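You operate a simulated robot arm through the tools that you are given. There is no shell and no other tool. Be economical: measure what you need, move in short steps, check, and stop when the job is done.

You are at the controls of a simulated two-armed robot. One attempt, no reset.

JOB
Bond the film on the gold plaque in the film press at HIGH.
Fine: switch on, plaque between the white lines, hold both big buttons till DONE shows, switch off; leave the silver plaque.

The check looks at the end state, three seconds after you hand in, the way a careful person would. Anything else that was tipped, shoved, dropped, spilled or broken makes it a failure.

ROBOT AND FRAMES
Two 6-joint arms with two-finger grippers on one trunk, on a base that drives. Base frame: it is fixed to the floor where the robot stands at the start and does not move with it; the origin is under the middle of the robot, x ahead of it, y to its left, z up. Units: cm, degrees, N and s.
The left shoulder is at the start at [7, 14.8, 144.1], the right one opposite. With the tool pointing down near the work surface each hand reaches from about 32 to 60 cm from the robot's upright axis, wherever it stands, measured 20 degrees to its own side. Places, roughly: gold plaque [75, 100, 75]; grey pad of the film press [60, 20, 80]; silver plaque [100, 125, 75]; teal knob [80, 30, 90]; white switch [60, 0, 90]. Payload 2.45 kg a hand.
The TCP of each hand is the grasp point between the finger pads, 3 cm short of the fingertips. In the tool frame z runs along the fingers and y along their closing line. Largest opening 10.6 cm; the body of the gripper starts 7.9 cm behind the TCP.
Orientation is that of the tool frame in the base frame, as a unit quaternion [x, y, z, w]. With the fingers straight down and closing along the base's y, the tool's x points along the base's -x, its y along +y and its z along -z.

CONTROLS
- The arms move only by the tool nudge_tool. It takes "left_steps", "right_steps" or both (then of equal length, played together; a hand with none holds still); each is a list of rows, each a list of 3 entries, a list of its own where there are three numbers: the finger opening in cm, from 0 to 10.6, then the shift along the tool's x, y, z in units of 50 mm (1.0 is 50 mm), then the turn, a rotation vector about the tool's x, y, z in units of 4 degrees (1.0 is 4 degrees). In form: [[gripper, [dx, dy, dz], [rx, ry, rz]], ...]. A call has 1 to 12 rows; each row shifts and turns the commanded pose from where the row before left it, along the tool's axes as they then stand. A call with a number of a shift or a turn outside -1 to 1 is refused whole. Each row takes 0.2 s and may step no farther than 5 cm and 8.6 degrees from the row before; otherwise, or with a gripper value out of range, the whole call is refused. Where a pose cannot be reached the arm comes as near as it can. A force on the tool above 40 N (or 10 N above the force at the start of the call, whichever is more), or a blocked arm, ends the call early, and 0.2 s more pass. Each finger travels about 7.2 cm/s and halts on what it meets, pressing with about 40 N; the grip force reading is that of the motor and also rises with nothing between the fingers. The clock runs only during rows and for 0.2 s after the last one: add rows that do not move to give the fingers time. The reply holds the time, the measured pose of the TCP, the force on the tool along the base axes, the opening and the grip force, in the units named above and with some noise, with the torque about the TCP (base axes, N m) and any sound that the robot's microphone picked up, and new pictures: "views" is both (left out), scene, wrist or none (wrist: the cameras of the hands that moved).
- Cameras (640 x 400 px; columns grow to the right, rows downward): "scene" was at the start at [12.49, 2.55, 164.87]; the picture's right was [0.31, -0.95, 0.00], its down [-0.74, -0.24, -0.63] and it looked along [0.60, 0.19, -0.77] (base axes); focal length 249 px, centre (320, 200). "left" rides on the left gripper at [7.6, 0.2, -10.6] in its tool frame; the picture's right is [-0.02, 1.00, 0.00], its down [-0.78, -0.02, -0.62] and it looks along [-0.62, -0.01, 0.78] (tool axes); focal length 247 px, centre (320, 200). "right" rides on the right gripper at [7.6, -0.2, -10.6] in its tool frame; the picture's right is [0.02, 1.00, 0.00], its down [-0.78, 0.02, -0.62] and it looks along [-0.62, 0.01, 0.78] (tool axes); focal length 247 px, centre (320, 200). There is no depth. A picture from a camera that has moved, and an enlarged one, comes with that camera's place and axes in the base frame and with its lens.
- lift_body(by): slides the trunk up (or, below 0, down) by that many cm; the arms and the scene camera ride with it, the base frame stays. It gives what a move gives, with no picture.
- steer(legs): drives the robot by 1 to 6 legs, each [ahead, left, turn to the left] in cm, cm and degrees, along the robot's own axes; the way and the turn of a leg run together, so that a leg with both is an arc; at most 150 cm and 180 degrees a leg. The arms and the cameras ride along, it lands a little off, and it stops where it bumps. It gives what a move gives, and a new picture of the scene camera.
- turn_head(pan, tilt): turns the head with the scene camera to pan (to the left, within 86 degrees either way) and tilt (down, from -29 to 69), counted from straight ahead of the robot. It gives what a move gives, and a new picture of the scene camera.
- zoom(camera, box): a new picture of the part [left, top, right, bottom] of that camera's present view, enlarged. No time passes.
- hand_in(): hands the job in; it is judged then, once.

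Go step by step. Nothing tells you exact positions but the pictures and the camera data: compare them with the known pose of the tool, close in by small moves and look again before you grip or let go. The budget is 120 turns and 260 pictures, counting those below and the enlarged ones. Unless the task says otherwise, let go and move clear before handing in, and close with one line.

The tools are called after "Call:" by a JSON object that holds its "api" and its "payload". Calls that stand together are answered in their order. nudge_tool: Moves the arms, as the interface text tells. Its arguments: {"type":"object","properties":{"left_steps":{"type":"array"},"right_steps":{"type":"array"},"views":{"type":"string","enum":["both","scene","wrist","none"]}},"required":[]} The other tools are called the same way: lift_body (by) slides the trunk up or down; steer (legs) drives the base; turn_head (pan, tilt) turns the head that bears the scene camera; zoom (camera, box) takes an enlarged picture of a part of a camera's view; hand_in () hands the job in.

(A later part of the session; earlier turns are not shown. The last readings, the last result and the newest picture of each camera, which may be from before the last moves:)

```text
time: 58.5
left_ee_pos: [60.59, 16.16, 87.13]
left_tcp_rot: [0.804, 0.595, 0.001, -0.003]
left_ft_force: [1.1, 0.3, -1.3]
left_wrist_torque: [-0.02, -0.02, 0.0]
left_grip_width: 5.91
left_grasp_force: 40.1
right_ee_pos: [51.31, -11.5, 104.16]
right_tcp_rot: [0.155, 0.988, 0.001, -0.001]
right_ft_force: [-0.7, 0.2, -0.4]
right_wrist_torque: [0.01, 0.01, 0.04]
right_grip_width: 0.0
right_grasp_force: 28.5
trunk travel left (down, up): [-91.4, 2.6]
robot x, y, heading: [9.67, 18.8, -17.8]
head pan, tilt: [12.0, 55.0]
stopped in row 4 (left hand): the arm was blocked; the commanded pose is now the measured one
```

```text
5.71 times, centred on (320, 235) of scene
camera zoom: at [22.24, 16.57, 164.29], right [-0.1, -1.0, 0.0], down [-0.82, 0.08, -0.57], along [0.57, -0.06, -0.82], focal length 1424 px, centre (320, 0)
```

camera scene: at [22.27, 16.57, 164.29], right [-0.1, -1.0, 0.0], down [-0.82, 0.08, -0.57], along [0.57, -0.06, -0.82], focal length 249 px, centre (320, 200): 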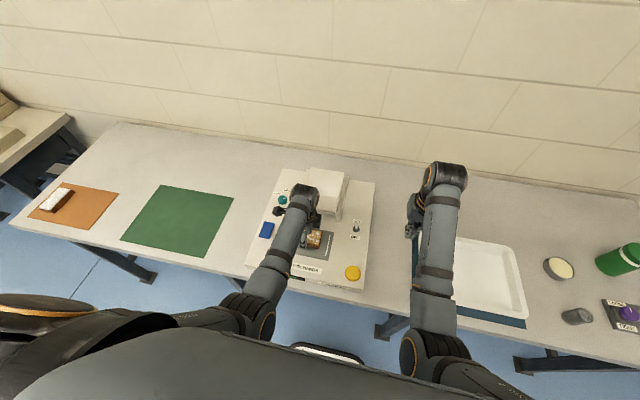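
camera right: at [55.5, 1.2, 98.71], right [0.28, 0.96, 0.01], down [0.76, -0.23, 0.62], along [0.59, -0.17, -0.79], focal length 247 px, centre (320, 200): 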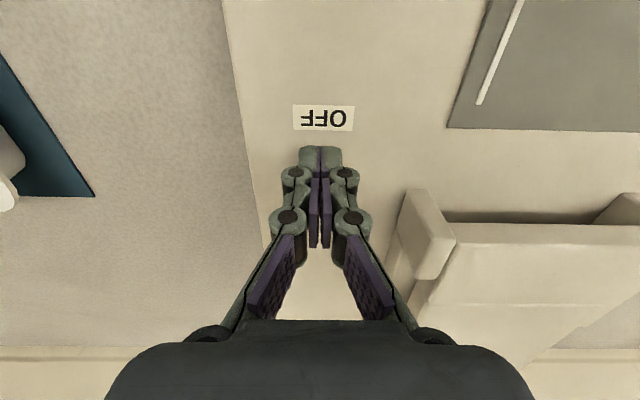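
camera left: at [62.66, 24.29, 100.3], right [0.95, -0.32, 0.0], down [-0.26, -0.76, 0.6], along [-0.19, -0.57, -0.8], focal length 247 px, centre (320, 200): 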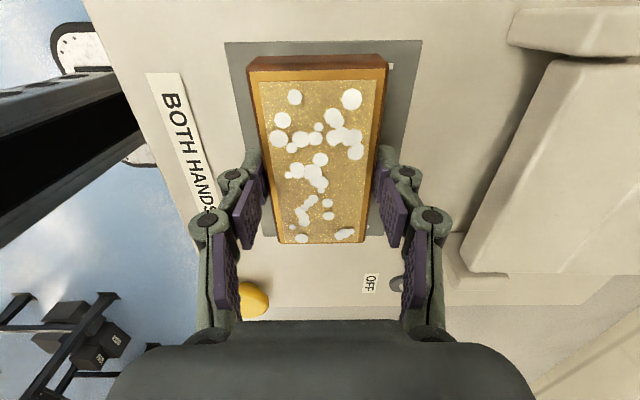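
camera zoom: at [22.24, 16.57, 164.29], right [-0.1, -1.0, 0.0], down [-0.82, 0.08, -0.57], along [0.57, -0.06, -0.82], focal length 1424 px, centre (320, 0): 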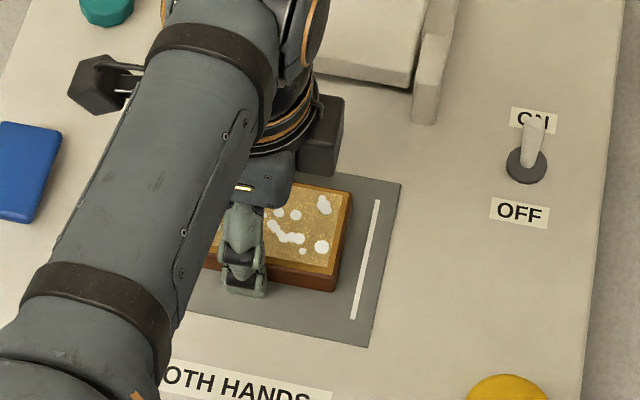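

The arm has hit its inward limit. I'll raise 3 cm, shift the base right 5 cm, and bring the hand back left so it works in an easier region.

Call:
{"api": "nudge_tool", "payload": {"left_steps": [[4.5, [0, 0, -0.3], [0, 0, 0]], [4.5, [0, 0, -0.3], [0, 0, 0]], [4.5, [0, 0, 0], [0, 0, 0]]], "views": "none"}}

Call:
{"api": "steer", "payload": {"legs": [[0, -5, 0]]}}

Call:
{"api": "nudge_tool", "payload": {"left_steps": [[4.5, [0.42, 0, 0], [0, 0, 0]], [4.5, [0.42, 0, 0], [0, 0, 0]], [4.5, [0, 0, 0.2], [0, 0, 0]], [4.5, [0, 0, 0], [0, 0, 0]]], "views": "none"}}

Call:
{"api": "zoom", "payload": {"camera": "left", "box": [160, 0, 480, 280]}}

Call:
{"api": "zoom", "payload": {"camera": "scene", "box": [250, 200, 350, 280]}}

```text
time: 59.3
left_ee_pos: [61.12, 16.92, 90.2]
left_tcp_rot: [0.803, 0.596, 0.008, -0.006]
left_ft_force: [0.0, -1.4, -2.1]
left_wrist_torque: [0.0, 0.0, 0.01]
left_grip_width: 5.93
left_grasp_force: 39.9
right_ee_pos: [51.28, -11.54, 104.08]
right_tcp_rot: [0.155, 0.988, 0.0, -0.001]
right_ft_force: [-0.2, 0.4, -0.2]
right_wrist_torque: [0.0, 0.02, -0.02]
right_grip_width: 0.0
right_grasp_force: 28.7
trunk travel left (down, up): [-91.4, 2.6]
robot x, y, heading: [10.04, 18.5, -17.6]
head pan, tilt: [12.0, 55.0]
```

```text
time: 60.2
left_ee_pos: [59.43, 12.71, 89.82]
left_tcp_rot: [0.803, 0.596, 0.005, -0.005]
left_ft_force: [-0.2, 1.2, -0.8]
left_wrist_torque: [-0.03, 0.0, -0.01]
left_grip_width: 5.89
left_grasp_force: 39.4
right_ee_pos: [49.93, -15.63, 104.28]
right_tcp_rot: [0.154, 0.988, -0.003, -0.001]
right_ft_force: [0.1, 1.1, 0.7]
right_wrist_torque: [-0.12, 0.09, -0.02]
right_grip_width: 0.01
right_grasp_force: 28.7
trunk travel left (down, up): [-91.4, 2.6]
robot x, y, heading: [8.3, 13.69, -18.0]
head pan, tilt: [12.0, 55.0]
camera scene: at [21.03, 12.78, 164.28], right [-0.1, -1.0, 0.01], down [-0.82, 0.08, -0.57], along [0.57, -0.06, -0.82], focal length 249 px, centre (320, 200)
```

scene: 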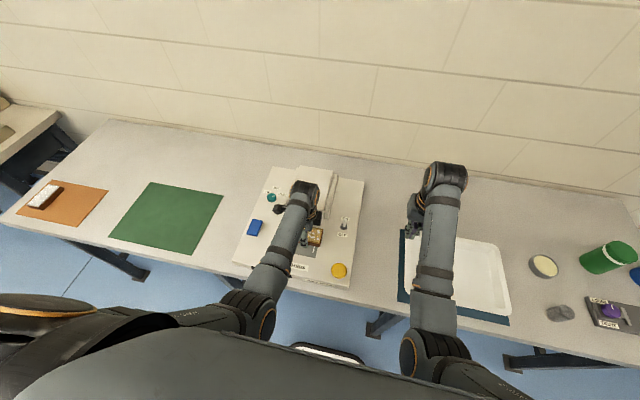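

```text
time: 61.2
left_ee_pos: [60.47, 16.35, 89.07]
left_tcp_rot: [0.803, 0.596, 0.008, -0.007]
left_ft_force: [0.0, 0.2, -1.1]
left_wrist_torque: [-0.01, -0.01, -0.01]
left_grip_width: 5.91
left_grasp_force: 39.4
right_ee_pos: [49.75, -16.38, 104.16]
right_tcp_rot: [0.154, 0.988, 0.0, -0.001]
right_ft_force: [0.7, 0.2, -0.3]
right_wrist_torque: [0.02, 0.01, 0.0]
right_grip_width: 0.0
right_grasp_force: 28.5
trunk travel left (down, up): [-91.4, 2.6]
robot x, y, heading: [8.5, 13.88, -17.9]
head pan, tilt: [12.0, 55.0]
```

```text
1.43 times, centred on (320, 140) of left
camera zoom: at [62.78, 23.34, 99.84], right [0.95, -0.31, 0.0], down [-0.24, -0.76, 0.61], along [-0.19, -0.58, -0.8], focal length 353 px, centre (320, 286)
```

zoom: 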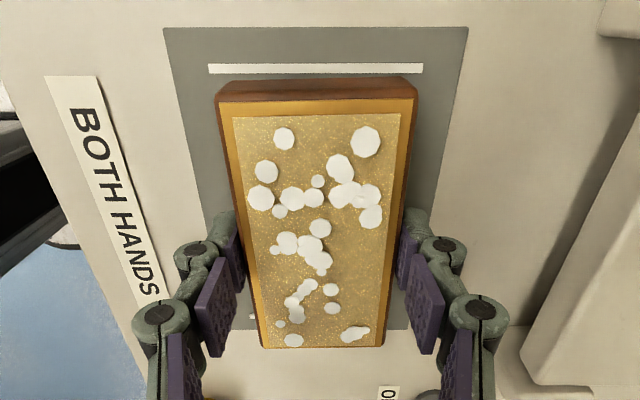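

```text
5.00 times, centred on (300, 240) of scene
camera zoom: at [20.73, 11.79, 164.29], right [-0.1, -0.99, 0.0], down [-0.82, 0.08, -0.57], along [0.57, -0.06, -0.82], focal length 1246 px, centre (420, 0)
```

zoom: 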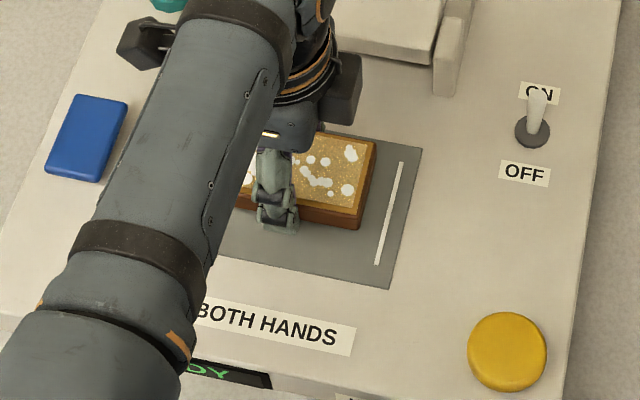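

The hand has room now. The plaque needs about 0.75 cm more to the right and a small levelling, then I'll lower.

Call:
{"api": "nudge_tool", "payload": {"left_steps": [[4.5, [-0.08, 0, 0], [0, -0.25, 0]], [4.5, [-0.08, 0, 0], [0, -0.2, 0]], [4.5, [0, 0, 0.15], [0, 0, 0]], [4.5, [0, 0, 0.12], [0, 0, 0]], [4.5, [0, 0, 0], [0, 0, 0]]], "views": "none"}}

Call:
{"api": "zoom", "payload": {"camera": "left", "box": [160, 0, 480, 280]}}

Call:
{"api": "zoom", "payload": {"camera": "scene", "box": [250, 200, 350, 280]}}

```text
time: 62.5
left_ee_pos: [60.47, 15.47, 87.79]
left_tcp_rot: [0.803, 0.596, -0.005, 0.003]
left_ft_force: [0.5, 0.8, -1.6]
left_wrist_torque: [0.03, -0.04, -0.03]
left_grip_width: 5.9
left_grasp_force: 40.2
right_ee_pos: [49.76, -16.17, 104.28]
right_tcp_rot: [0.155, 0.988, 0.0, -0.001]
right_ft_force: [0.2, -1.0, -0.8]
right_wrist_torque: [-0.02, 0.0, 0.02]
right_grip_width: 0.0
right_grasp_force: 29.1
trunk travel left (down, up): [-91.4, 2.6]
robot x, y, heading: [8.25, 13.9, -17.5]
head pan, tilt: [12.0, 55.0]
```

```text
1.43 times, centred on (320, 140) of left
camera zoom: at [62.66, 22.93, 98.33], right [0.95, -0.31, 0.0], down [-0.24, -0.74, 0.63], along [-0.2, -0.6, -0.78], focal length 353 px, centre (320, 286)
```

zoom: 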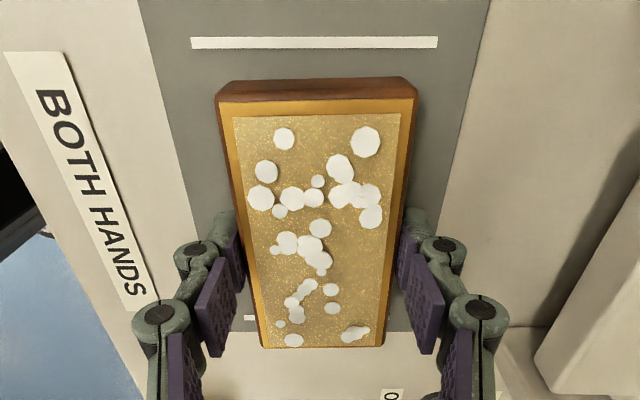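

```text
5.00 times, centred on (300, 240) of scene
camera zoom: at [20.72, 11.83, 164.29], right [-0.1, -0.99, 0.0], down [-0.82, 0.08, -0.57], along [0.57, -0.06, -0.82], focal length 1246 px, centre (420, 0)
```

zoom: 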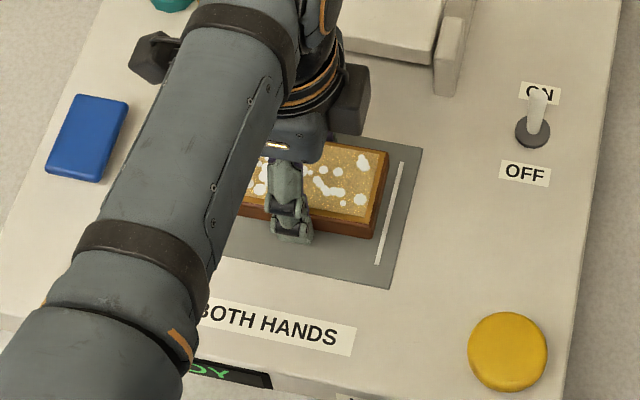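

It's nearly centred now, with gaps of about 1.0 cm left and 0.6 right. I'll shift 0.2 cm left and lower to contact.

Call:
{"api": "nudge_tool", "payload": {"left_steps": [[4.5, [0.04, 0, 0], [0, 0, 0]], [4.5, [0, 0, 0.06], [0, 0, 0]], [4.5, [0, 0, 0.06], [0, 0, 0]], [4.5, [0, 0, 0], [0, 0, 0]]], "views": "none"}}

Call:
{"api": "zoom", "payload": {"camera": "left", "box": [160, 0, 480, 280]}}

Call:
{"api": "zoom", "payload": {"camera": "scene", "box": [280, 210, 340, 258]}}

```text
time: 63.5
left_ee_pos: [60.46, 15.75, 87.19]
left_tcp_rot: [0.803, 0.596, -0.006, 0.003]
left_ft_force: [-0.5, 0.7, -1.5]
left_wrist_torque: [-0.02, -0.02, -0.01]
left_grip_width: 5.89
left_grasp_force: 40.2
right_ee_pos: [49.87, -16.27, 104.27]
right_tcp_rot: [0.154, 0.988, 0.0, 0.0]
right_ft_force: [0.3, 0.0, -0.3]
right_wrist_torque: [0.03, 0.01, -0.01]
right_grip_width: 0.0
right_grasp_force: 28.5
trunk travel left (down, up): [-91.4, 2.6]
robot x, y, heading: [8.47, 13.86, -17.6]
head pan, tilt: [12.0, 55.0]
```

```text
1.43 times, centred on (320, 140) of left
camera zoom: at [62.75, 23.14, 97.72], right [0.95, -0.31, 0.0], down [-0.24, -0.74, 0.63], along [-0.2, -0.6, -0.78], focal length 353 px, centre (320, 286)
```

zoom: 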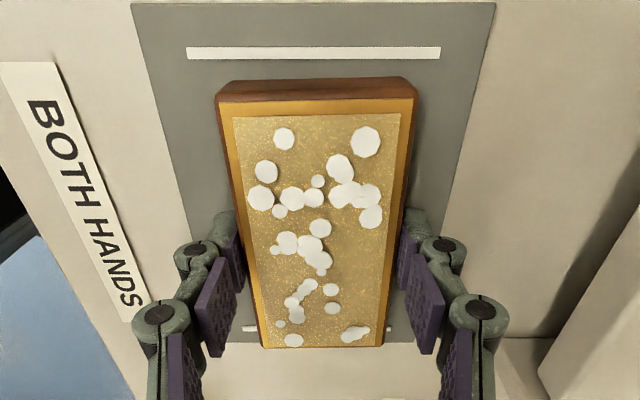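

```text
8.33 times, centred on (310, 234) of scene
camera zoom: at [20.74, 11.83, 164.29], right [-0.1, -0.99, 0.0], down [-0.82, 0.08, -0.57], along [0.57, -0.06, -0.82], focal length 2077 px, centre (403, -83)
```

zoom: 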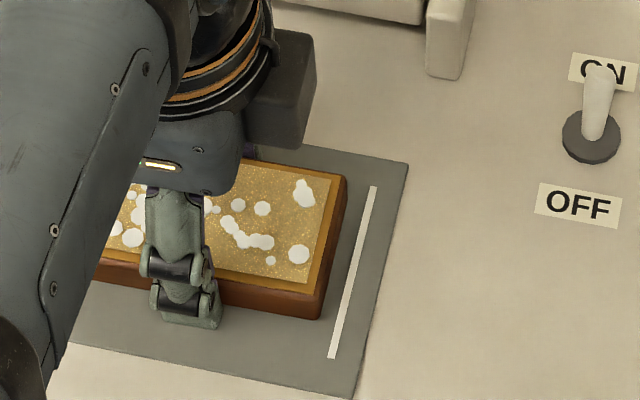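

The gaps are now about equal on both sides. I'll keep lowering until I feel contact.

Call:
{"api": "nudge_tool", "payload": {"left_steps": [[4.5, [0, 0, 0.06], [0, 0, 0]], [4.5, [0, 0, 0.04], [0, 0, 0]], [4.5, [0, 0, 0], [0, 0, 0]]], "views": "none"}}

```text
time: 64.2
left_ee_pos: [60.46, 15.71, 87.04]
left_tcp_rot: [0.803, 0.596, -0.003, 0.005]
left_ft_force: [4.4, 2.1, 30.3]
left_wrist_torque: [-0.17, 0.84, -0.01]
left_grip_width: 5.92
left_grasp_force: 40.0
right_ee_pos: [49.46, -16.26, 104.35]
right_tcp_rot: [0.155, 0.988, 0.001, 0.001]
right_ft_force: [-0.3, -1.0, -0.7]
right_wrist_torque: [0.0, 0.04, 0.02]
right_grip_width: 0.0
right_grasp_force: 28.3
trunk travel left (down, up): [-91.4, 2.6]
robot x, y, heading: [8.61, 13.61, -17.9]
head pan, tilt: [12.0, 55.0]
```

Contact at about 87.05. I'll unload, open, and rise.

Call:
{"api": "nudge_tool", "payload": {"left_steps": [[4.5, [0, 0, -0.06], [0, 0, 0]], [4.5, [0, 0, 0], [0, 0, 0]], [6.5, [0, 0, 0], [0, 0, 0]], [7.5, [0, 0, 0], [0, 0, 0]], [8.5, [0, 0, 0], [0, 0, 0]], [8.5, [0, 0, 0], [0, 0, 0]], [8.5, [0, 0, -0.3], [0, 0, 0]], [8.5, [0, 0, -0.6], [0, 0, 0]], [8.5, [0, 0, 0], [0, 0, 0]]]}}

Call:
{"api": "zoom", "payload": {"camera": "scene", "box": [250, 200, 350, 280]}}

```text
time: 66.2
left_ee_pos: [60.29, 15.63, 91.42]
left_tcp_rot: [0.802, 0.597, -0.005, 0.003]
left_ft_force: [-0.1, -0.1, 0.5]
left_wrist_torque: [-0.02, -0.02, 0.02]
left_grip_width: 8.49
left_grasp_force: 0.0
right_ee_pos: [49.71, -16.3, 104.22]
right_tcp_rot: [0.155, 0.988, 0.0, -0.001]
right_ft_force: [0.1, -0.1, -1.0]
right_wrist_torque: [0.01, -0.01, -0.02]
right_grip_width: 0.0
right_grasp_force: 28.7
trunk travel left (down, up): [-91.4, 2.6]
robot x, y, heading: [8.59, 13.89, -17.9]
head pan, tilt: [12.0, 55.0]
camera scene: at [20.74, 11.85, 164.29], right [-0.1, -0.99, 0.0], down [-0.82, 0.08, -0.57], along [0.57, -0.06, -0.82], focal length 249 px, centre (320, 200)
camera left: at [62.64, 23.15, 102.05], right [0.95, -0.31, 0.0], down [-0.24, -0.74, 0.63], along [-0.2, -0.6, -0.78], focal length 247 px, centre (320, 200)
```

scene: 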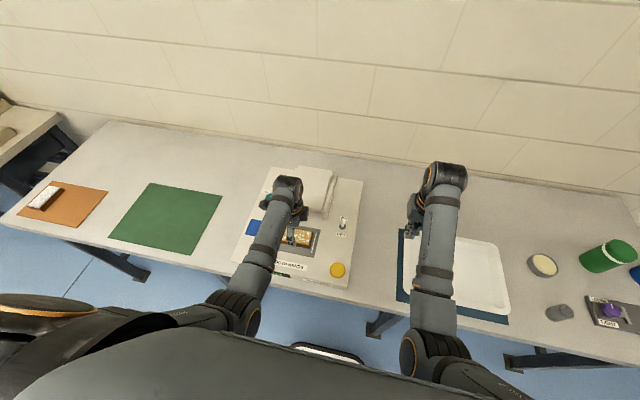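
left: 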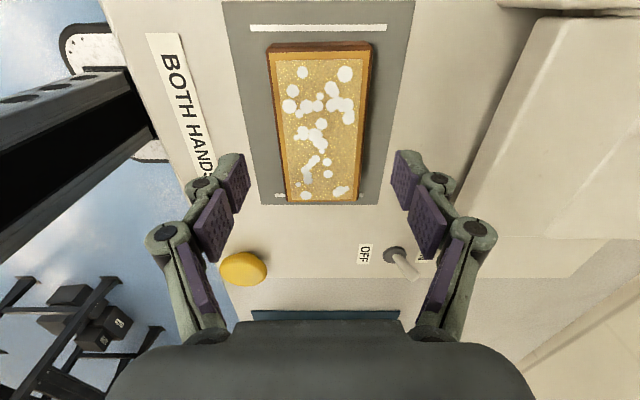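

```text
5.00 times, centred on (300, 240) of scene
camera zoom: at [20.74, 11.85, 164.29], right [-0.1, -0.99, 0.0], down [-0.82, 0.08, -0.57], along [0.57, -0.06, -0.82], focal length 1246 px, centre (420, 0)
```

zoom: 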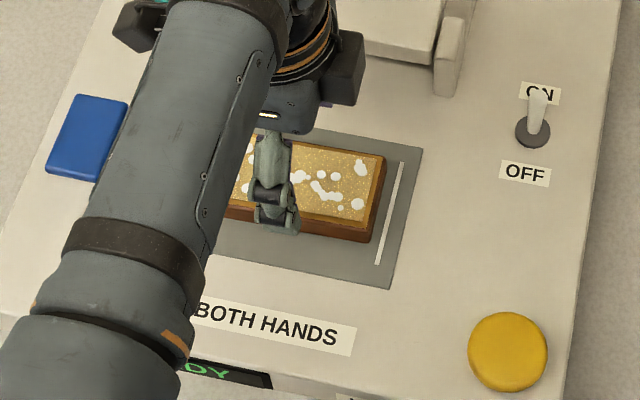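

The plaque rests on the pad between the lines with even gaps. I'll raise the left hand and close it, then drive left so each hand lines up with its button.

Call:
{"api": "nudge_tool", "payload": {"left_steps": [[6, [0, 0, -0.7], [0, 0, 0]], [3, [0.3, 0.1, -0.7], [0, 0, 0]], [0, [0.3, 0.1, -0.7], [0, 0, 0]], [0, [0, 0, 0], [0, 0, 0]], [0, [0, 0, 0], [0, 0, 0]]], "views": "none"}}

Call:
{"api": "steer", "payload": {"legs": [[0, 17, 0]]}}

Call:
{"api": "turn_head", "payload": {"pan": 0, "tilt": 58}}

Call:
{"api": "zoom", "payload": {"camera": "scene", "box": [230, 150, 410, 290]}}

```text
time: 67.5
left_ee_pos: [62.23, 18.42, 101.96]
left_tcp_rot: [0.803, 0.596, -0.005, 0.004]
left_ft_force: [0.4, 0.6, -0.5]
left_wrist_torque: [0.02, -0.01, 0.0]
left_grip_width: 0.0
left_grasp_force: 28.4
right_ee_pos: [49.85, -16.23, 104.17]
right_tcp_rot: [0.155, 0.988, 0.0, -0.001]
right_ft_force: [1.0, 0.1, 0.5]
right_wrist_torque: [-0.02, -0.01, -0.01]
right_grip_width: 0.03
right_grasp_force: 29.0
trunk travel left (down, up): [-91.4, 2.6]
robot x, y, heading: [8.64, 14.23, -17.5]
head pan, tilt: [12.0, 55.0]
```

```text
time: 68.9
left_ee_pos: [67.48, 34.44, 101.98]
left_tcp_rot: [0.803, 0.596, -0.005, 0.002]
left_ft_force: [0.4, -0.8, 0.0]
left_wrist_torque: [0.06, -0.01, 0.01]
left_grip_width: 0.0
left_grasp_force: 28.6
right_ee_pos: [54.88, -0.2, 104.25]
right_tcp_rot: [0.155, 0.988, 0.002, -0.001]
right_ft_force: [0.5, -0.4, -0.7]
right_wrist_torque: [0.03, -0.03, 0.03]
right_grip_width: 0.01
right_grasp_force: 28.9
trunk travel left (down, up): [-91.4, 2.6]
robot x, y, heading: [13.36, 30.2, -17.7]
head pan, tilt: [12.0, 55.0]
camera scene: at [25.74, 27.62, 164.3], right [-0.1, -1.0, 0.0], down [-0.81, 0.08, -0.57], along [0.57, -0.05, -0.82], focal length 249 px, centre (320, 200)
```

scene: 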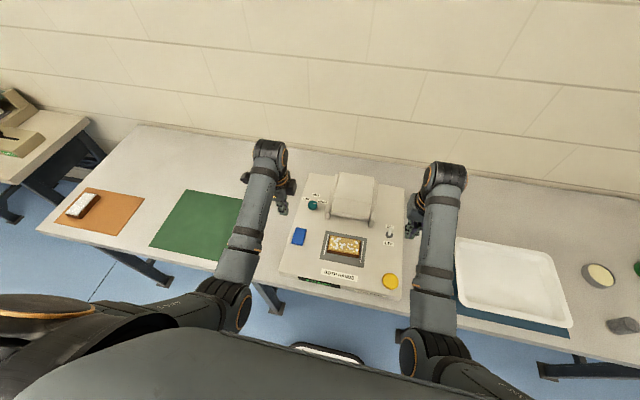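

```text
time: 69.7
left_ee_pos: [67.38, 34.81, 101.84]
left_tcp_rot: [0.802, 0.597, -0.005, 0.003]
left_ft_force: [-0.3, 0.0, -0.6]
left_wrist_torque: [-0.02, 0.03, -0.01]
left_grip_width: 0.0
left_grasp_force: 28.6
right_ee_pos: [54.92, 0.04, 104.26]
right_tcp_rot: [0.154, 0.988, 0.001, 0.0]
right_ft_force: [0.1, 0.2, 0.5]
right_wrist_torque: [-0.03, 0.01, 0.04]
right_grip_width: 0.0
right_grasp_force: 28.7
trunk travel left (down, up): [-91.4, 2.6]
robot x, y, heading: [13.59, 30.16, -17.8]
head pan, tilt: [0.0, 58.0]
camera scene: at [25.28, 26.71, 163.93], right [-0.3, -0.95, 0.0], down [-0.81, 0.26, -0.53], along [0.51, -0.16, -0.85], focal length 249 px, centre (320, 200)
```

scene: 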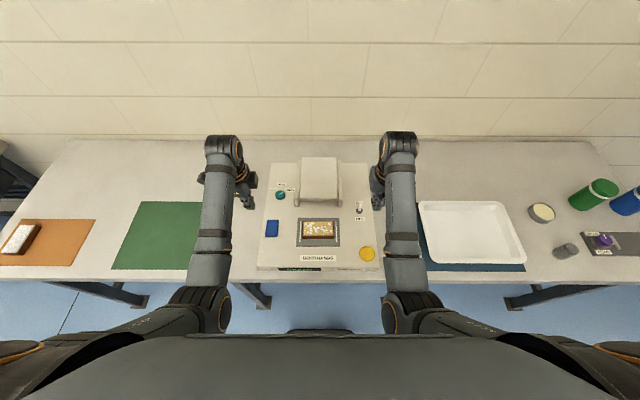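

```text
2.86 times, centred on (320, 220) of scene
camera zoom: at [25.28, 26.71, 163.93], right [-0.3, -0.95, 0.0], down [-0.81, 0.26, -0.53], along [0.51, -0.16, -0.85], focal length 712 px, centre (320, 143)
```

zoom: 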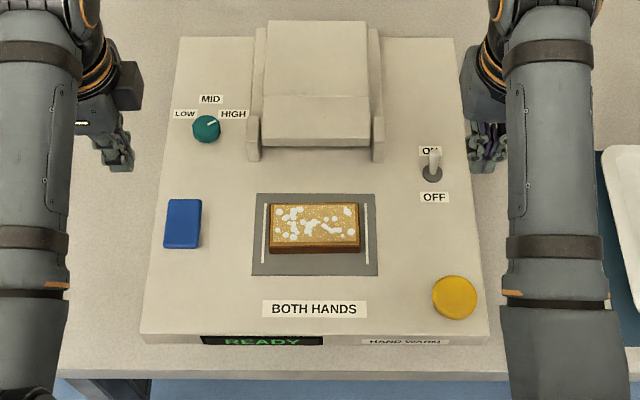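

All is set: READY, HIGH, plaque centred. Buttons are yellow [47.6, 3.6] and blue [66.2, 31.1]. I'll move the closed hands over them.

Call:
{"api": "nudge_tool", "payload": {"right_steps": [[0, [0, 0.1, 0.9], [0, 0, 0]], [0, [0.2, 0.14, 0.9], [0, 0, 0]], [0, [0.7, 0, 0], [0, 0, 0]], [0, [0.7, 0, 0], [0, 0, 0]], [0, [0, 0, 0], [0, 0, 0]]], "left_steps": [[0, [-0.4, 0, 0], [0, 0, 0]], [0, [-0.38, 0, 0], [0, 0, 0]], [0, [0, 0, 0.7], [0, 0, 0]], [0, [0, 0, 0.7], [0, 0, 0]], [0, [0, 0, 0], [0, 0, 0]]]}}

Call:
{"api": "zoom", "payload": {"camera": "scene", "box": [230, 150, 410, 290]}}

```text
time: 71.0
left_ee_pos: [66.33, 30.79, 94.8]
left_tcp_rot: [0.802, 0.597, -0.005, 0.003]
left_ft_force: [-0.1, 0.3, -0.1]
left_wrist_torque: [-0.02, 0.0, 0.0]
left_grip_width: 0.0
left_grasp_force: 28.5
right_ee_pos: [47.46, 0.76, 95.34]
right_tcp_rot: [0.152, 0.988, -0.03, 0.003]
right_ft_force: [0.7, 0.5, 0.6]
right_wrist_torque: [-0.01, -0.01, 0.01]
right_grip_width: 0.0
right_grasp_force: 28.4
trunk travel left (down, up): [-91.4, 2.6]
robot x, y, heading: [13.79, 29.94, -17.6]
head pan, tilt: [0.0, 58.0]
stopped in row 5 (right hand): the arm was blocked; the commanded pose is now the measured one
camera scene: at [25.27, 26.68, 163.93], right [-0.3, -0.95, 0.0], down [-0.81, 0.26, -0.53], along [0.5, -0.16, -0.85], focal length 249 px, centre (320, 200)
camera right: at [40.26, 3.46, 105.86], right [0.28, 0.96, -0.06], down [0.76, -0.18, 0.63], along [0.59, -0.22, -0.77], focal length 247 px, centre (320, 200)
camera left: at [68.65, 38.31, 105.4], right [0.95, -0.31, 0.0], down [-0.24, -0.74, 0.63], along [-0.2, -0.6, -0.78], focal length 247 px, centre (320, 200)
```

scene: 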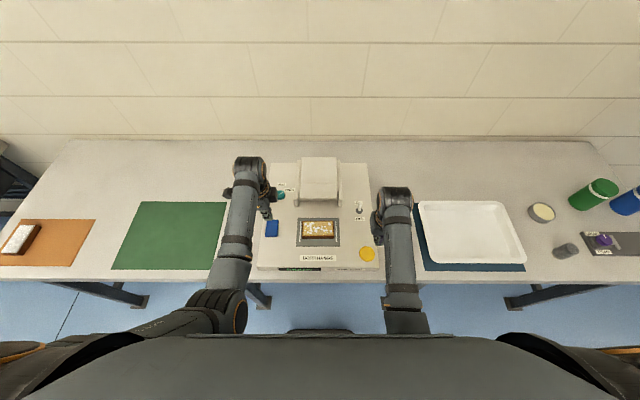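
right: 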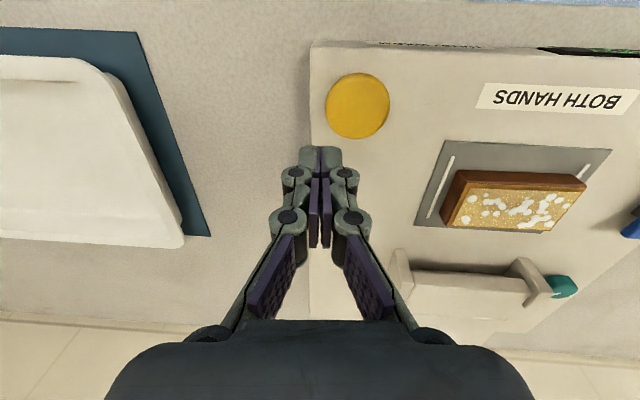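
left: 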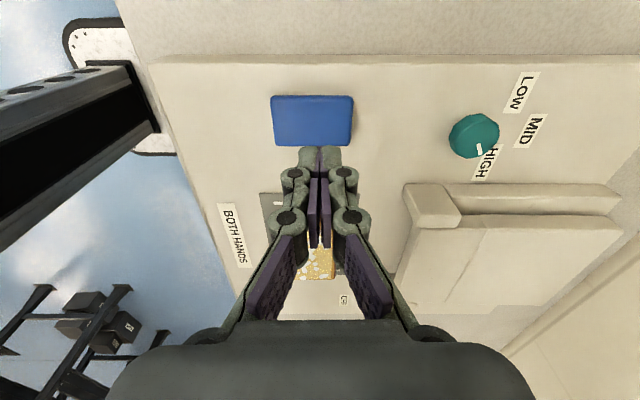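

```text
2.86 times, centred on (320, 220) of scene
camera zoom: at [25.27, 26.68, 163.93], right [-0.3, -0.95, 0.0], down [-0.81, 0.26, -0.53], along [0.5, -0.16, -0.85], focal length 712 px, centre (320, 143)
```

zoom: 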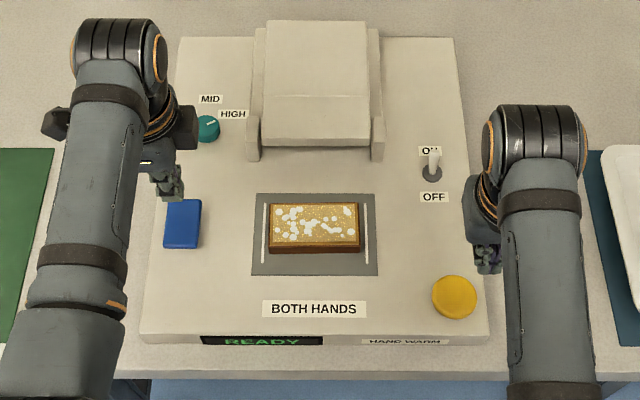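

The right arm hit its inner limit, being too close in. I'll back the base off 6 cm and re-centre both hands, levelling the right one.

Call:
{"api": "steer", "payload": {"legs": [[-6, 0, 0]]}}

Call:
{"api": "nudge_tool", "payload": {"right_steps": [[0, [-0.5, 0, 0], [-0.42, 0.11, 0]], [0, [-0.54, 0.2, 0], [-0.42, 0.11, 0]], [0, [0, 0.34, 0], [0, 0, 0]], [0, [0, 0, 0], [0, 0, 0]]], "left_steps": [[0, [0.07, 0.5, 0], [0, 0, 0]], [0, [0, 0.5, 0], [0, 0, 0]], [0, [0, 0.03, 0], [0, 0, 0]], [0, [0, 0, 0], [0, 0, 0]]], "views": "wrist"}}

Call:
{"api": "zoom", "payload": {"camera": "scene", "box": [230, 130, 410, 270]}}

```text
time: 72.0
left_ee_pos: [61.3, 32.46, 94.47]
left_tcp_rot: [0.802, 0.597, -0.007, 0.001]
left_ft_force: [0.9, 1.0, 0.1]
left_wrist_torque: [0.02, 0.07, -0.04]
left_grip_width: 0.0
left_grasp_force: 28.3
right_ee_pos: [42.47, 2.4, 95.08]
right_tcp_rot: [0.153, 0.988, -0.029, -0.001]
right_ft_force: [0.7, -0.1, 0.1]
right_wrist_torque: [0.03, 0.06, -0.02]
right_grip_width: 0.0
right_grasp_force: 28.6
trunk travel left (down, up): [-91.4, 2.6]
robot x, y, heading: [8.1, 31.9, -17.6]
head pan, tilt: [0.0, 58.0]
camera scene: at [20.55, 28.13, 163.84], right [-0.3, -0.95, 0.0], down [-0.81, 0.26, -0.53], along [0.5, -0.16, -0.85], focal length 249 px, centre (320, 200)
```

scene: 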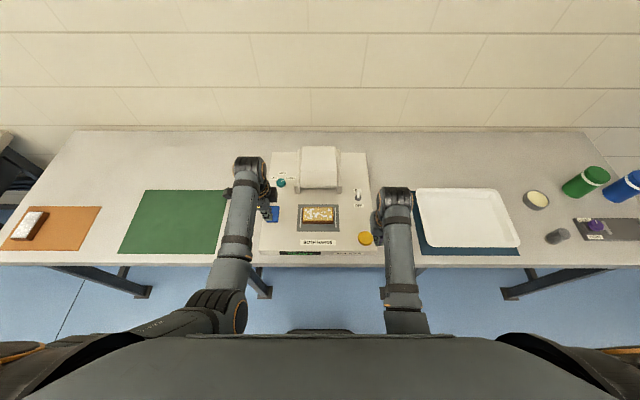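

```text
time: 73.0
left_ee_pos: [65.88, 31.48, 94.81]
left_tcp_rot: [0.802, 0.597, -0.005, 0.002]
left_ft_force: [0.3, 0.0, 0.4]
left_wrist_torque: [0.01, 0.01, -0.02]
left_grip_width: 0.0
left_grasp_force: 28.7
right_ee_pos: [47.69, 3.12, 95.46]
right_tcp_rot: [0.153, 0.988, -0.003, -0.001]
right_ft_force: [-0.1, 0.6, -0.4]
right_wrist_torque: [0.04, -0.02, -0.02]
right_grip_width: 0.0
right_grasp_force: 28.4
trunk travel left (down, up): [-91.4, 2.6]
robot x, y, heading: [8.51, 31.92, -17.6]
head pan, tilt: [0.0, 58.0]
camera right: at [40.38, 5.35, 106.08], right [0.28, 0.96, 0.0], down [0.75, -0.22, 0.62], along [0.59, -0.18, -0.78], focal length 247 px, centre (320, 200)
camera left: at [68.18, 38.9, 105.43], right [0.95, -0.31, 0.0], down [-0.24, -0.74, 0.63], along [-0.19, -0.6, -0.78], focal length 247 px, centre (320, 200)
```

right: 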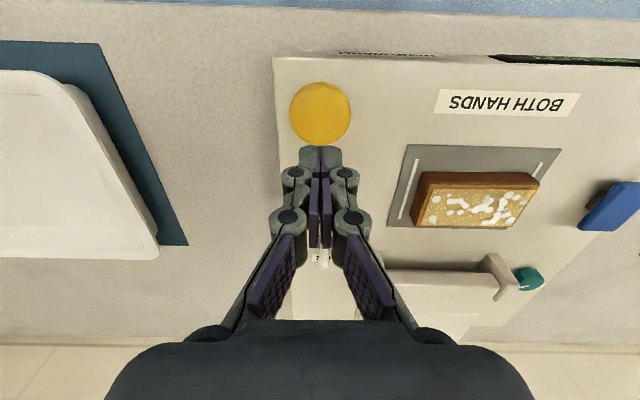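
left: 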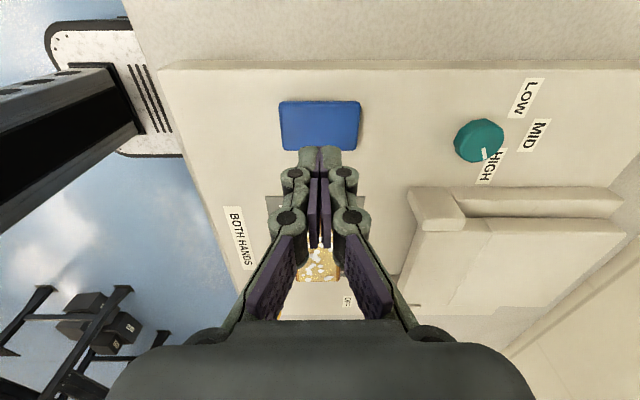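

```text
2.86 times, centred on (320, 200) of scene
camera zoom: at [19.58, 28.37, 163.93], right [-0.3, -0.95, 0.0], down [-0.81, 0.26, -0.53], along [0.51, -0.16, -0.85], focal length 712 px, centre (320, 200)
```

zoom: 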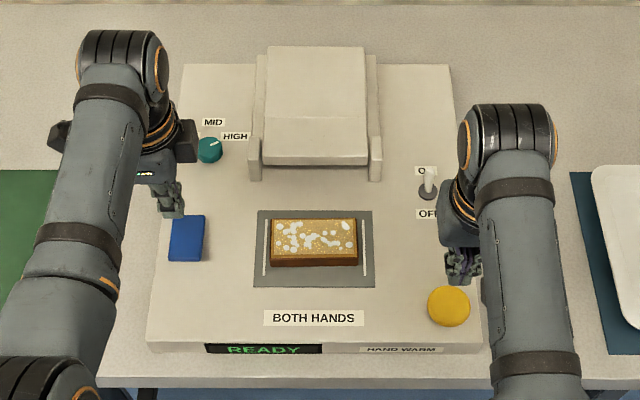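

Both hands are centred over their buttons. I'll lower to just above them.

Call:
{"api": "nudge_tool", "payload": {"right_steps": [[0, [0.13, 0.03, 0.5], [0, 0, 0]], [0, [0, 0, 0.5], [0, 0, 0]], [0, [0, 0, 0], [0, 0, 0]]], "left_steps": [[0, [0, 0, 0.45], [0, 0, 0]], [0, [0, 0, 0.45], [0, 0, 0]], [0, [0, 0, 0], [0, 0, 0]]], "views": "wrist"}}

Call:
{"api": "zoom", "payload": {"camera": "scene", "box": [230, 130, 410, 270]}}

```text
time: 73.8
left_ee_pos: [65.95, 31.08, 90.28]
left_tcp_rot: [0.802, 0.597, -0.006, 0.003]
left_ft_force: [-0.4, -0.1, 0.8]
left_wrist_torque: [0.01, 0.02, -0.02]
left_grip_width: 0.0
left_grasp_force: 28.4
right_ee_pos: [47.08, 3.89, 90.54]
right_tcp_rot: [0.152, 0.988, 0.001, -0.002]
right_ft_force: [0.0, -0.7, -0.5]
right_wrist_torque: [0.04, -0.04, -0.01]
right_grip_width: 0.0
right_grasp_force: 28.5
trunk travel left (down, up): [-91.4, 2.6]
robot x, y, heading: [8.28, 31.75, -17.4]
head pan, tilt: [0.0, 58.0]
camera right: at [39.76, 5.98, 101.2], right [0.28, 0.96, 0.0], down [0.75, -0.22, 0.62], along [0.59, -0.17, -0.79], focal length 247 px, centre (320, 200)
camera left: at [68.24, 38.74, 100.88], right [0.95, -0.31, 0.0], down [-0.24, -0.74, 0.63], along [-0.2, -0.6, -0.78], focal length 247 px, centre (320, 200)
```

right: 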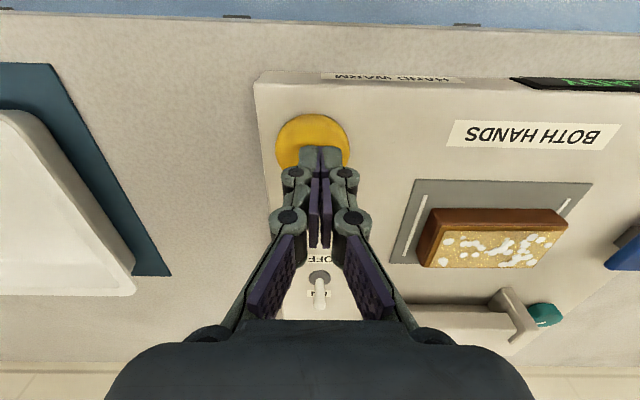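
left: 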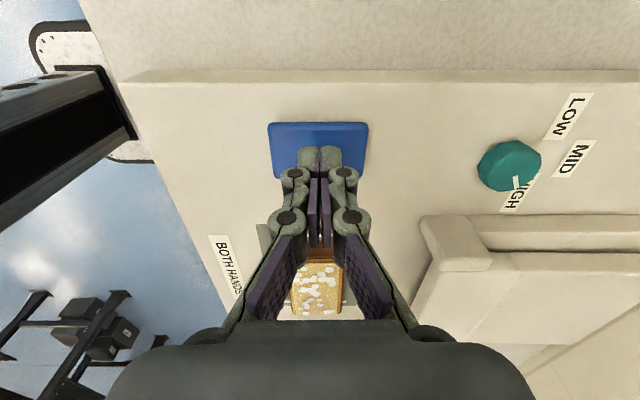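

```text
2.86 times, centred on (320, 200) of scene
camera zoom: at [19.77, 28.34, 163.92], right [-0.3, -0.95, 0.0], down [-0.81, 0.26, -0.53], along [0.5, -0.16, -0.85], focal length 712 px, centre (320, 200)
```

zoom: 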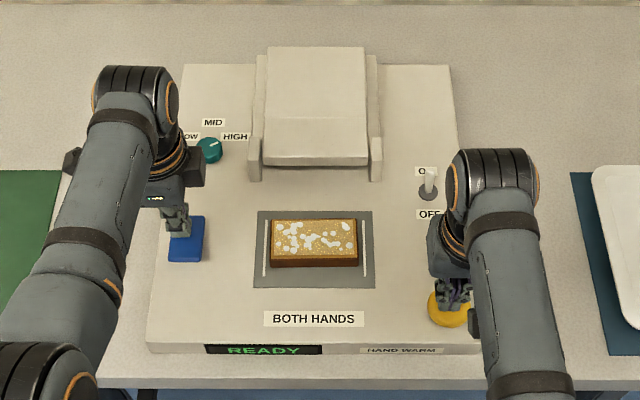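

Both fingertip pairs are just above the button centres. I'll press down gradually with both together.

Call:
{"api": "nudge_tool", "payload": {"right_steps": [[0, [0, 0, 0.06], [0, 0, 0]], [0, [0, 0, 0.05], [0, 0, 0]], [0, [0, 0, 0.05], [0, 0, 0]], [0, [0, 0, 0.04], [0, 0, 0]], [0, [0, 0, 0.04], [0, 0, 0]]], "left_steps": [[0, [0, 0, 0.05], [0, 0, 0]], [0, [0, 0, 0.05], [0, 0, 0]], [0, [0, 0, 0.04], [0, 0, 0]], [0, [0, 0, 0.04], [0, 0, 0]], [0, [0, 0, 0.04], [0, 0, 0]]], "views": "none"}}

```text
time: 75.0
left_ee_pos: [65.77, 31.34, 89.22]
left_tcp_rot: [0.802, 0.597, -0.005, 0.003]
left_ft_force: [0.3, 0.0, -0.2]
left_wrist_torque: [0.03, 0.0, 0.01]
left_grip_width: 0.02
left_grasp_force: 28.7
right_ee_pos: [47.24, 3.9, 89.16]
right_tcp_rot: [0.152, 0.988, 0.001, -0.001]
right_ft_force: [0.4, 0.2, 0.1]
right_wrist_torque: [-0.01, 0.01, 0.0]
right_grip_width: 0.01
right_grasp_force: 28.5
trunk travel left (down, up): [-91.4, 2.6]
robot x, y, heading: [8.2, 31.67, -17.6]
head pan, tilt: [0.0, 58.0]
```

No contact yet, so I'll continue down in small steps.

Call:
{"api": "nudge_tool", "payload": {"right_steps": [[0, [0, 0, 0.04], [0, 0, 0]], [0, [0, 0, 0.04], [0, 0, 0]], [0, [0, 0, 0.04], [0, 0, 0]], [0, [0, 0, 0.03], [0, 0, 0]]], "left_steps": [[0, [0, 0, 0.04], [0, 0, 0]], [0, [0, 0, 0.04], [0, 0, 0]], [0, [0, 0, 0.04], [0, 0, 0]], [0, [0, 0, 0.03], [0, 0, 0]]], "views": "none"}}

```text
time: 76.0
left_ee_pos: [65.88, 31.39, 88.57]
left_tcp_rot: [0.803, 0.596, -0.005, 0.003]
left_ft_force: [-1.1, -0.1, 1.7]
left_wrist_torque: [-0.04, 0.0, 0.01]
left_grip_width: 0.59
left_grasp_force: 28.6
right_ee_pos: [47.14, 3.9, 88.43]
right_tcp_rot: [0.153, 0.988, 0.0, -0.001]
right_ft_force: [0.6, 1.0, 1.7]
right_wrist_torque: [0.0, 0.02, -0.01]
right_grip_width: 0.6
right_grasp_force: 28.7
trunk travel left (down, up): [-91.4, 2.6]
robot x, y, heading: [8.28, 31.73, -17.6]
head pan, tilt: [0.0, 58.0]
```

Light contact on both. I'll push further.

Call:
{"api": "nudge_tool", "payload": {"right_steps": [[0, [0, 0, 0.03], [0, 0, 0]], [0, [0, 0, 0.03], [0, 0, 0]], [0, [0, 0, 0.03], [0, 0, 0]], [0, [0, 0, 0.03], [0, 0, 0]]], "left_steps": [[0, [0, 0, 0.03], [0, 0, 0]], [0, [0, 0, 0.03], [0, 0, 0]], [0, [0, 0, 0.03], [0, 0, 0]], [0, [0, 0, 0.03], [0, 0, 0]]], "views": "scene"}}

Call:
{"api": "zoom", "payload": {"camera": "scene", "box": [230, 130, 410, 270]}}

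```text
time: 77.0
left_ee_pos: [65.86, 31.38, 88.15]
left_tcp_rot: [0.802, 0.597, -0.003, 0.005]
left_ft_force: [1.1, 3.9, 9.5]
left_wrist_torque: [0.15, -0.08, 0.05]
left_grip_width: 0.62
left_grasp_force: 29.3
right_ee_pos: [47.13, 3.79, 88.1]
right_tcp_rot: [0.152, 0.988, 0.0, 0.001]
right_ft_force: [1.3, -3.7, 12.6]
right_wrist_torque: [-0.12, -0.04, 0.0]
right_grip_width: 0.58
right_grasp_force: 29.2
trunk travel left (down, up): [-91.4, 2.6]
robot x, y, heading: [8.7, 32.15, -17.4]
head pan, tilt: [0.0, 58.0]
camera scene: at [19.4, 28.5, 163.98], right [-0.3, -0.95, 0.0], down [-0.81, 0.26, -0.53], along [0.51, -0.16, -0.85], focal length 249 px, centre (320, 200)
```

scene: 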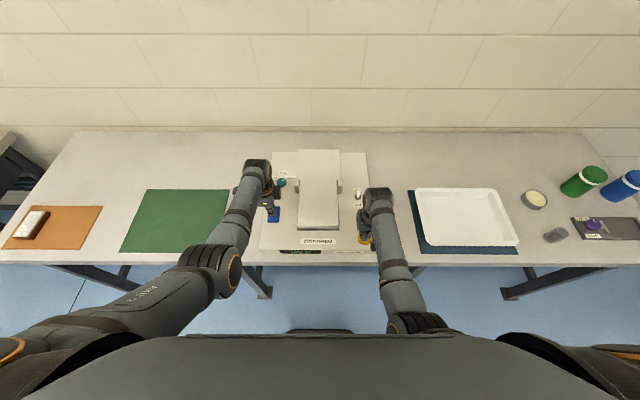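

```text
2.86 times, centred on (320, 200) of scene
camera zoom: at [19.4, 28.5, 163.98], right [-0.3, -0.95, 0.0], down [-0.81, 0.26, -0.53], along [0.51, -0.16, -0.85], focal length 712 px, centre (320, 200)
```

zoom: 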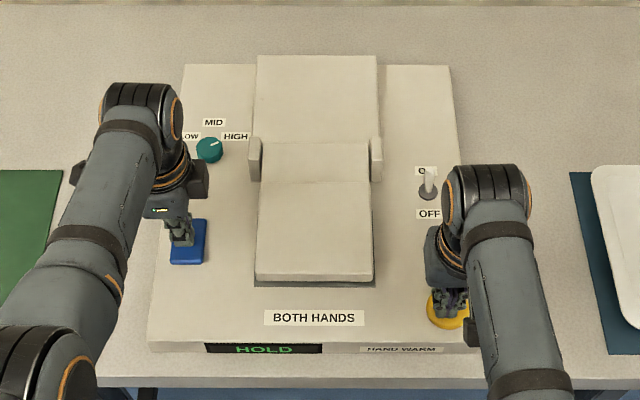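

The lid has closed over the pad and the display says HOLD. I'll press a hair more and hold.

Call:
{"api": "nudge_tool", "payload": {"right_steps": [[0, [0, 0, 0.02], [0, 0, 0]], [0, [0, 0, 0], [0, 0, 0]], [0, [0, 0, 0], [0, 0, 0]], [0, [0, 0, 0], [0, 0, 0]], [0, [0, 0, 0], [0, 0, 0]], [0, [0, 0, 0], [0, 0, 0]], [0, [0, 0, 0], [0, 0, 0]], [0, [0, 0, 0], [0, 0, 0]], [0, [0, 0, 0], [0, 0, 0]], [0, [0, 0, 0], [0, 0, 0]]], "left_steps": [[0, [0, 0, 0.02], [0, 0, 0]], [0, [0, 0, 0], [0, 0, 0]], [0, [0, 0, 0], [0, 0, 0]], [0, [0, 0, 0], [0, 0, 0]], [0, [0, 0, 0], [0, 0, 0]], [0, [0, 0, 0], [0, 0, 0]], [0, [0, 0, 0], [0, 0, 0]], [0, [0, 0, 0], [0, 0, 0]], [0, [0, 0, 0], [0, 0, 0]], [0, [0, 0, 0], [0, 0, 0]]], "views": "none"}}

Call:
{"api": "zoom", "payload": {"camera": "scene", "box": [230, 130, 410, 270]}}

```text
time: 79.2
left_ee_pos: [65.68, 31.33, 88.08]
left_tcp_rot: [0.802, 0.597, -0.004, 0.004]
left_ft_force: [5.9, -2.4, 18.9]
left_wrist_torque: [0.03, -0.21, 0.0]
left_grip_width: 0.58
left_grasp_force: 28.9
right_ee_pos: [47.0, 4.05, 87.82]
right_tcp_rot: [0.152, 0.988, 0.0, 0.001]
right_ft_force: [7.4, -2.5, 25.8]
right_wrist_torque: [-0.08, -0.28, -0.03]
right_grip_width: 0.63
right_grasp_force: 28.4
trunk travel left (down, up): [-91.4, 2.6]
robot x, y, heading: [8.08, 31.84, -17.3]
head pan, tilt: [0.0, 58.0]
```

```text
2.86 times, centred on (320, 200) of scene
camera zoom: at [19.32, 28.52, 163.97], right [-0.3, -0.95, 0.0], down [-0.81, 0.26, -0.53], along [0.51, -0.16, -0.85], focal length 712 px, centre (320, 200)
```

zoom: 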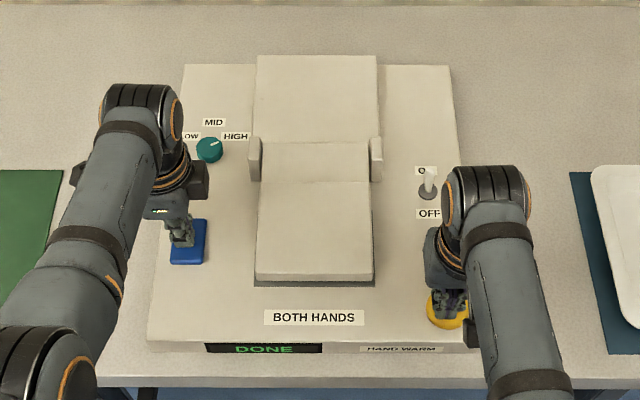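

DONE shows. I'll release both buttons by rising.

Call:
{"api": "nudge_tool", "payload": {"right_steps": [[0, [0, 0, -0.4], [0, 0, 0]], [0, [0, 0, -0.8], [0, 0, 0]], [0, [0, 0, -0.8], [0, 0, 0]], [0, [-0.5, 0, -0.5], [0, 0, 0]], [0, [-0.7, 0, 0], [0, 0, 0]], [0, [0, 0, 0], [0, 0, 0]]], "left_steps": [[0, [0, 0, -0.4], [0, 0, 0]], [0, [0, 0, -0.8], [0, 0, 0]], [0, [0, 0, -0.8], [0, 0, 0]], [0, [0.5, 0, 0], [0, 0, 0]], [0, [0.5, 0, 0], [0, 0, 0]], [0, [0, 0, 0], [0, 0, 0]]]}}

Call:
{"api": "zoom", "payload": {"camera": "scene", "box": [230, 130, 410, 270]}}

```text
time: 80.6
left_ee_pos: [67.32, 36.26, 97.64]
left_tcp_rot: [0.803, 0.596, -0.005, 0.003]
left_ft_force: [-0.8, 0.0, 0.2]
left_wrist_torque: [0.0, -0.05, -0.01]
left_grip_width: 0.0
left_grasp_force: 29.0
right_ee_pos: [52.84, 1.98, 100.19]
right_tcp_rot: [0.152, 0.988, 0.001, 0.001]
right_ft_force: [-0.7, -0.1, 0.3]
right_wrist_torque: [0.01, 0.0, 0.01]
right_grip_width: 0.01
right_grasp_force: 28.7
trunk travel left (down, up): [-91.4, 2.6]
robot x, y, heading: [7.75, 31.79, -17.6]
head pan, tilt: [0.0, 58.0]
camera scene: at [19.48, 28.31, 163.94], right [-0.3, -0.95, 0.0], down [-0.81, 0.26, -0.53], along [0.51, -0.16, -0.85], focal length 249 px, centre (320, 200)
camera right: at [45.48, 4.03, 110.77], right [0.28, 0.96, 0.0], down [0.75, -0.22, 0.62], along [0.6, -0.17, -0.78], focal length 247 px, centre (320, 200)
camera left: at [69.61, 43.75, 108.18], right [0.95, -0.31, 0.0], down [-0.24, -0.74, 0.63], along [-0.19, -0.6, -0.78], focal length 247 px, centre (320, 200)
```

scene: 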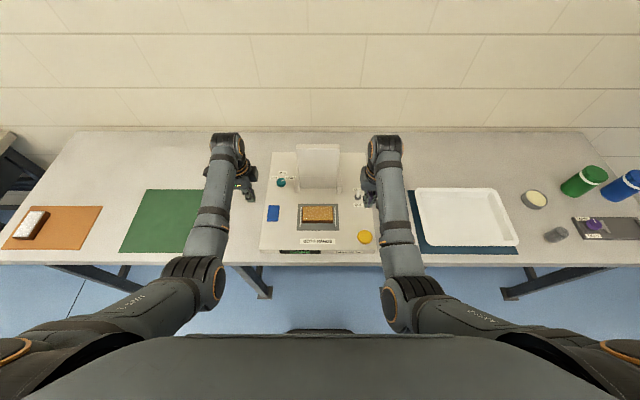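
right: 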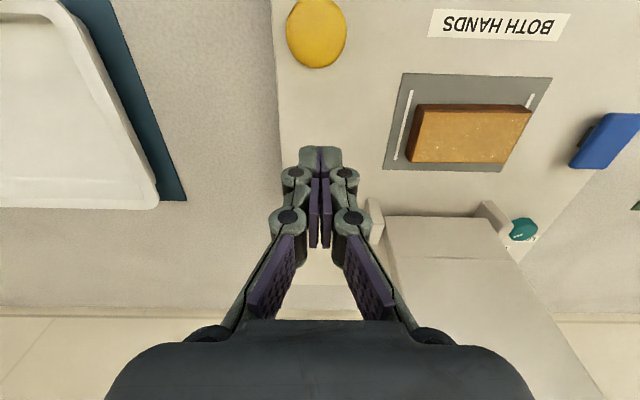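
left: 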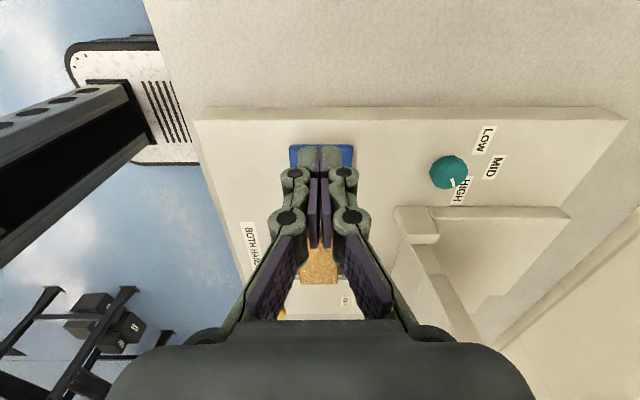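

```text
2.86 times, centred on (320, 200) of scene
camera zoom: at [19.48, 28.31, 163.94], right [-0.3, -0.95, 0.0], down [-0.81, 0.26, -0.53], along [0.51, -0.16, -0.85], focal length 712 px, centre (320, 200)
```

zoom: 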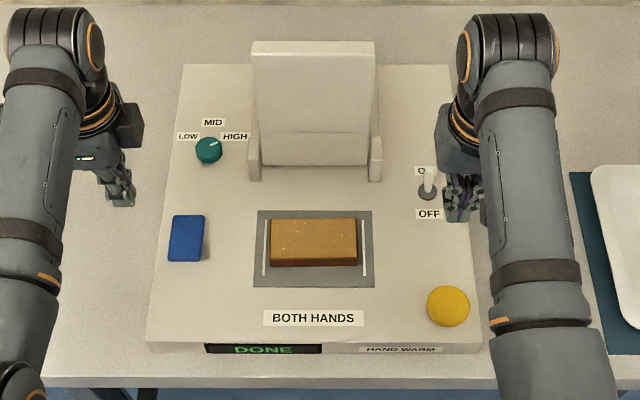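

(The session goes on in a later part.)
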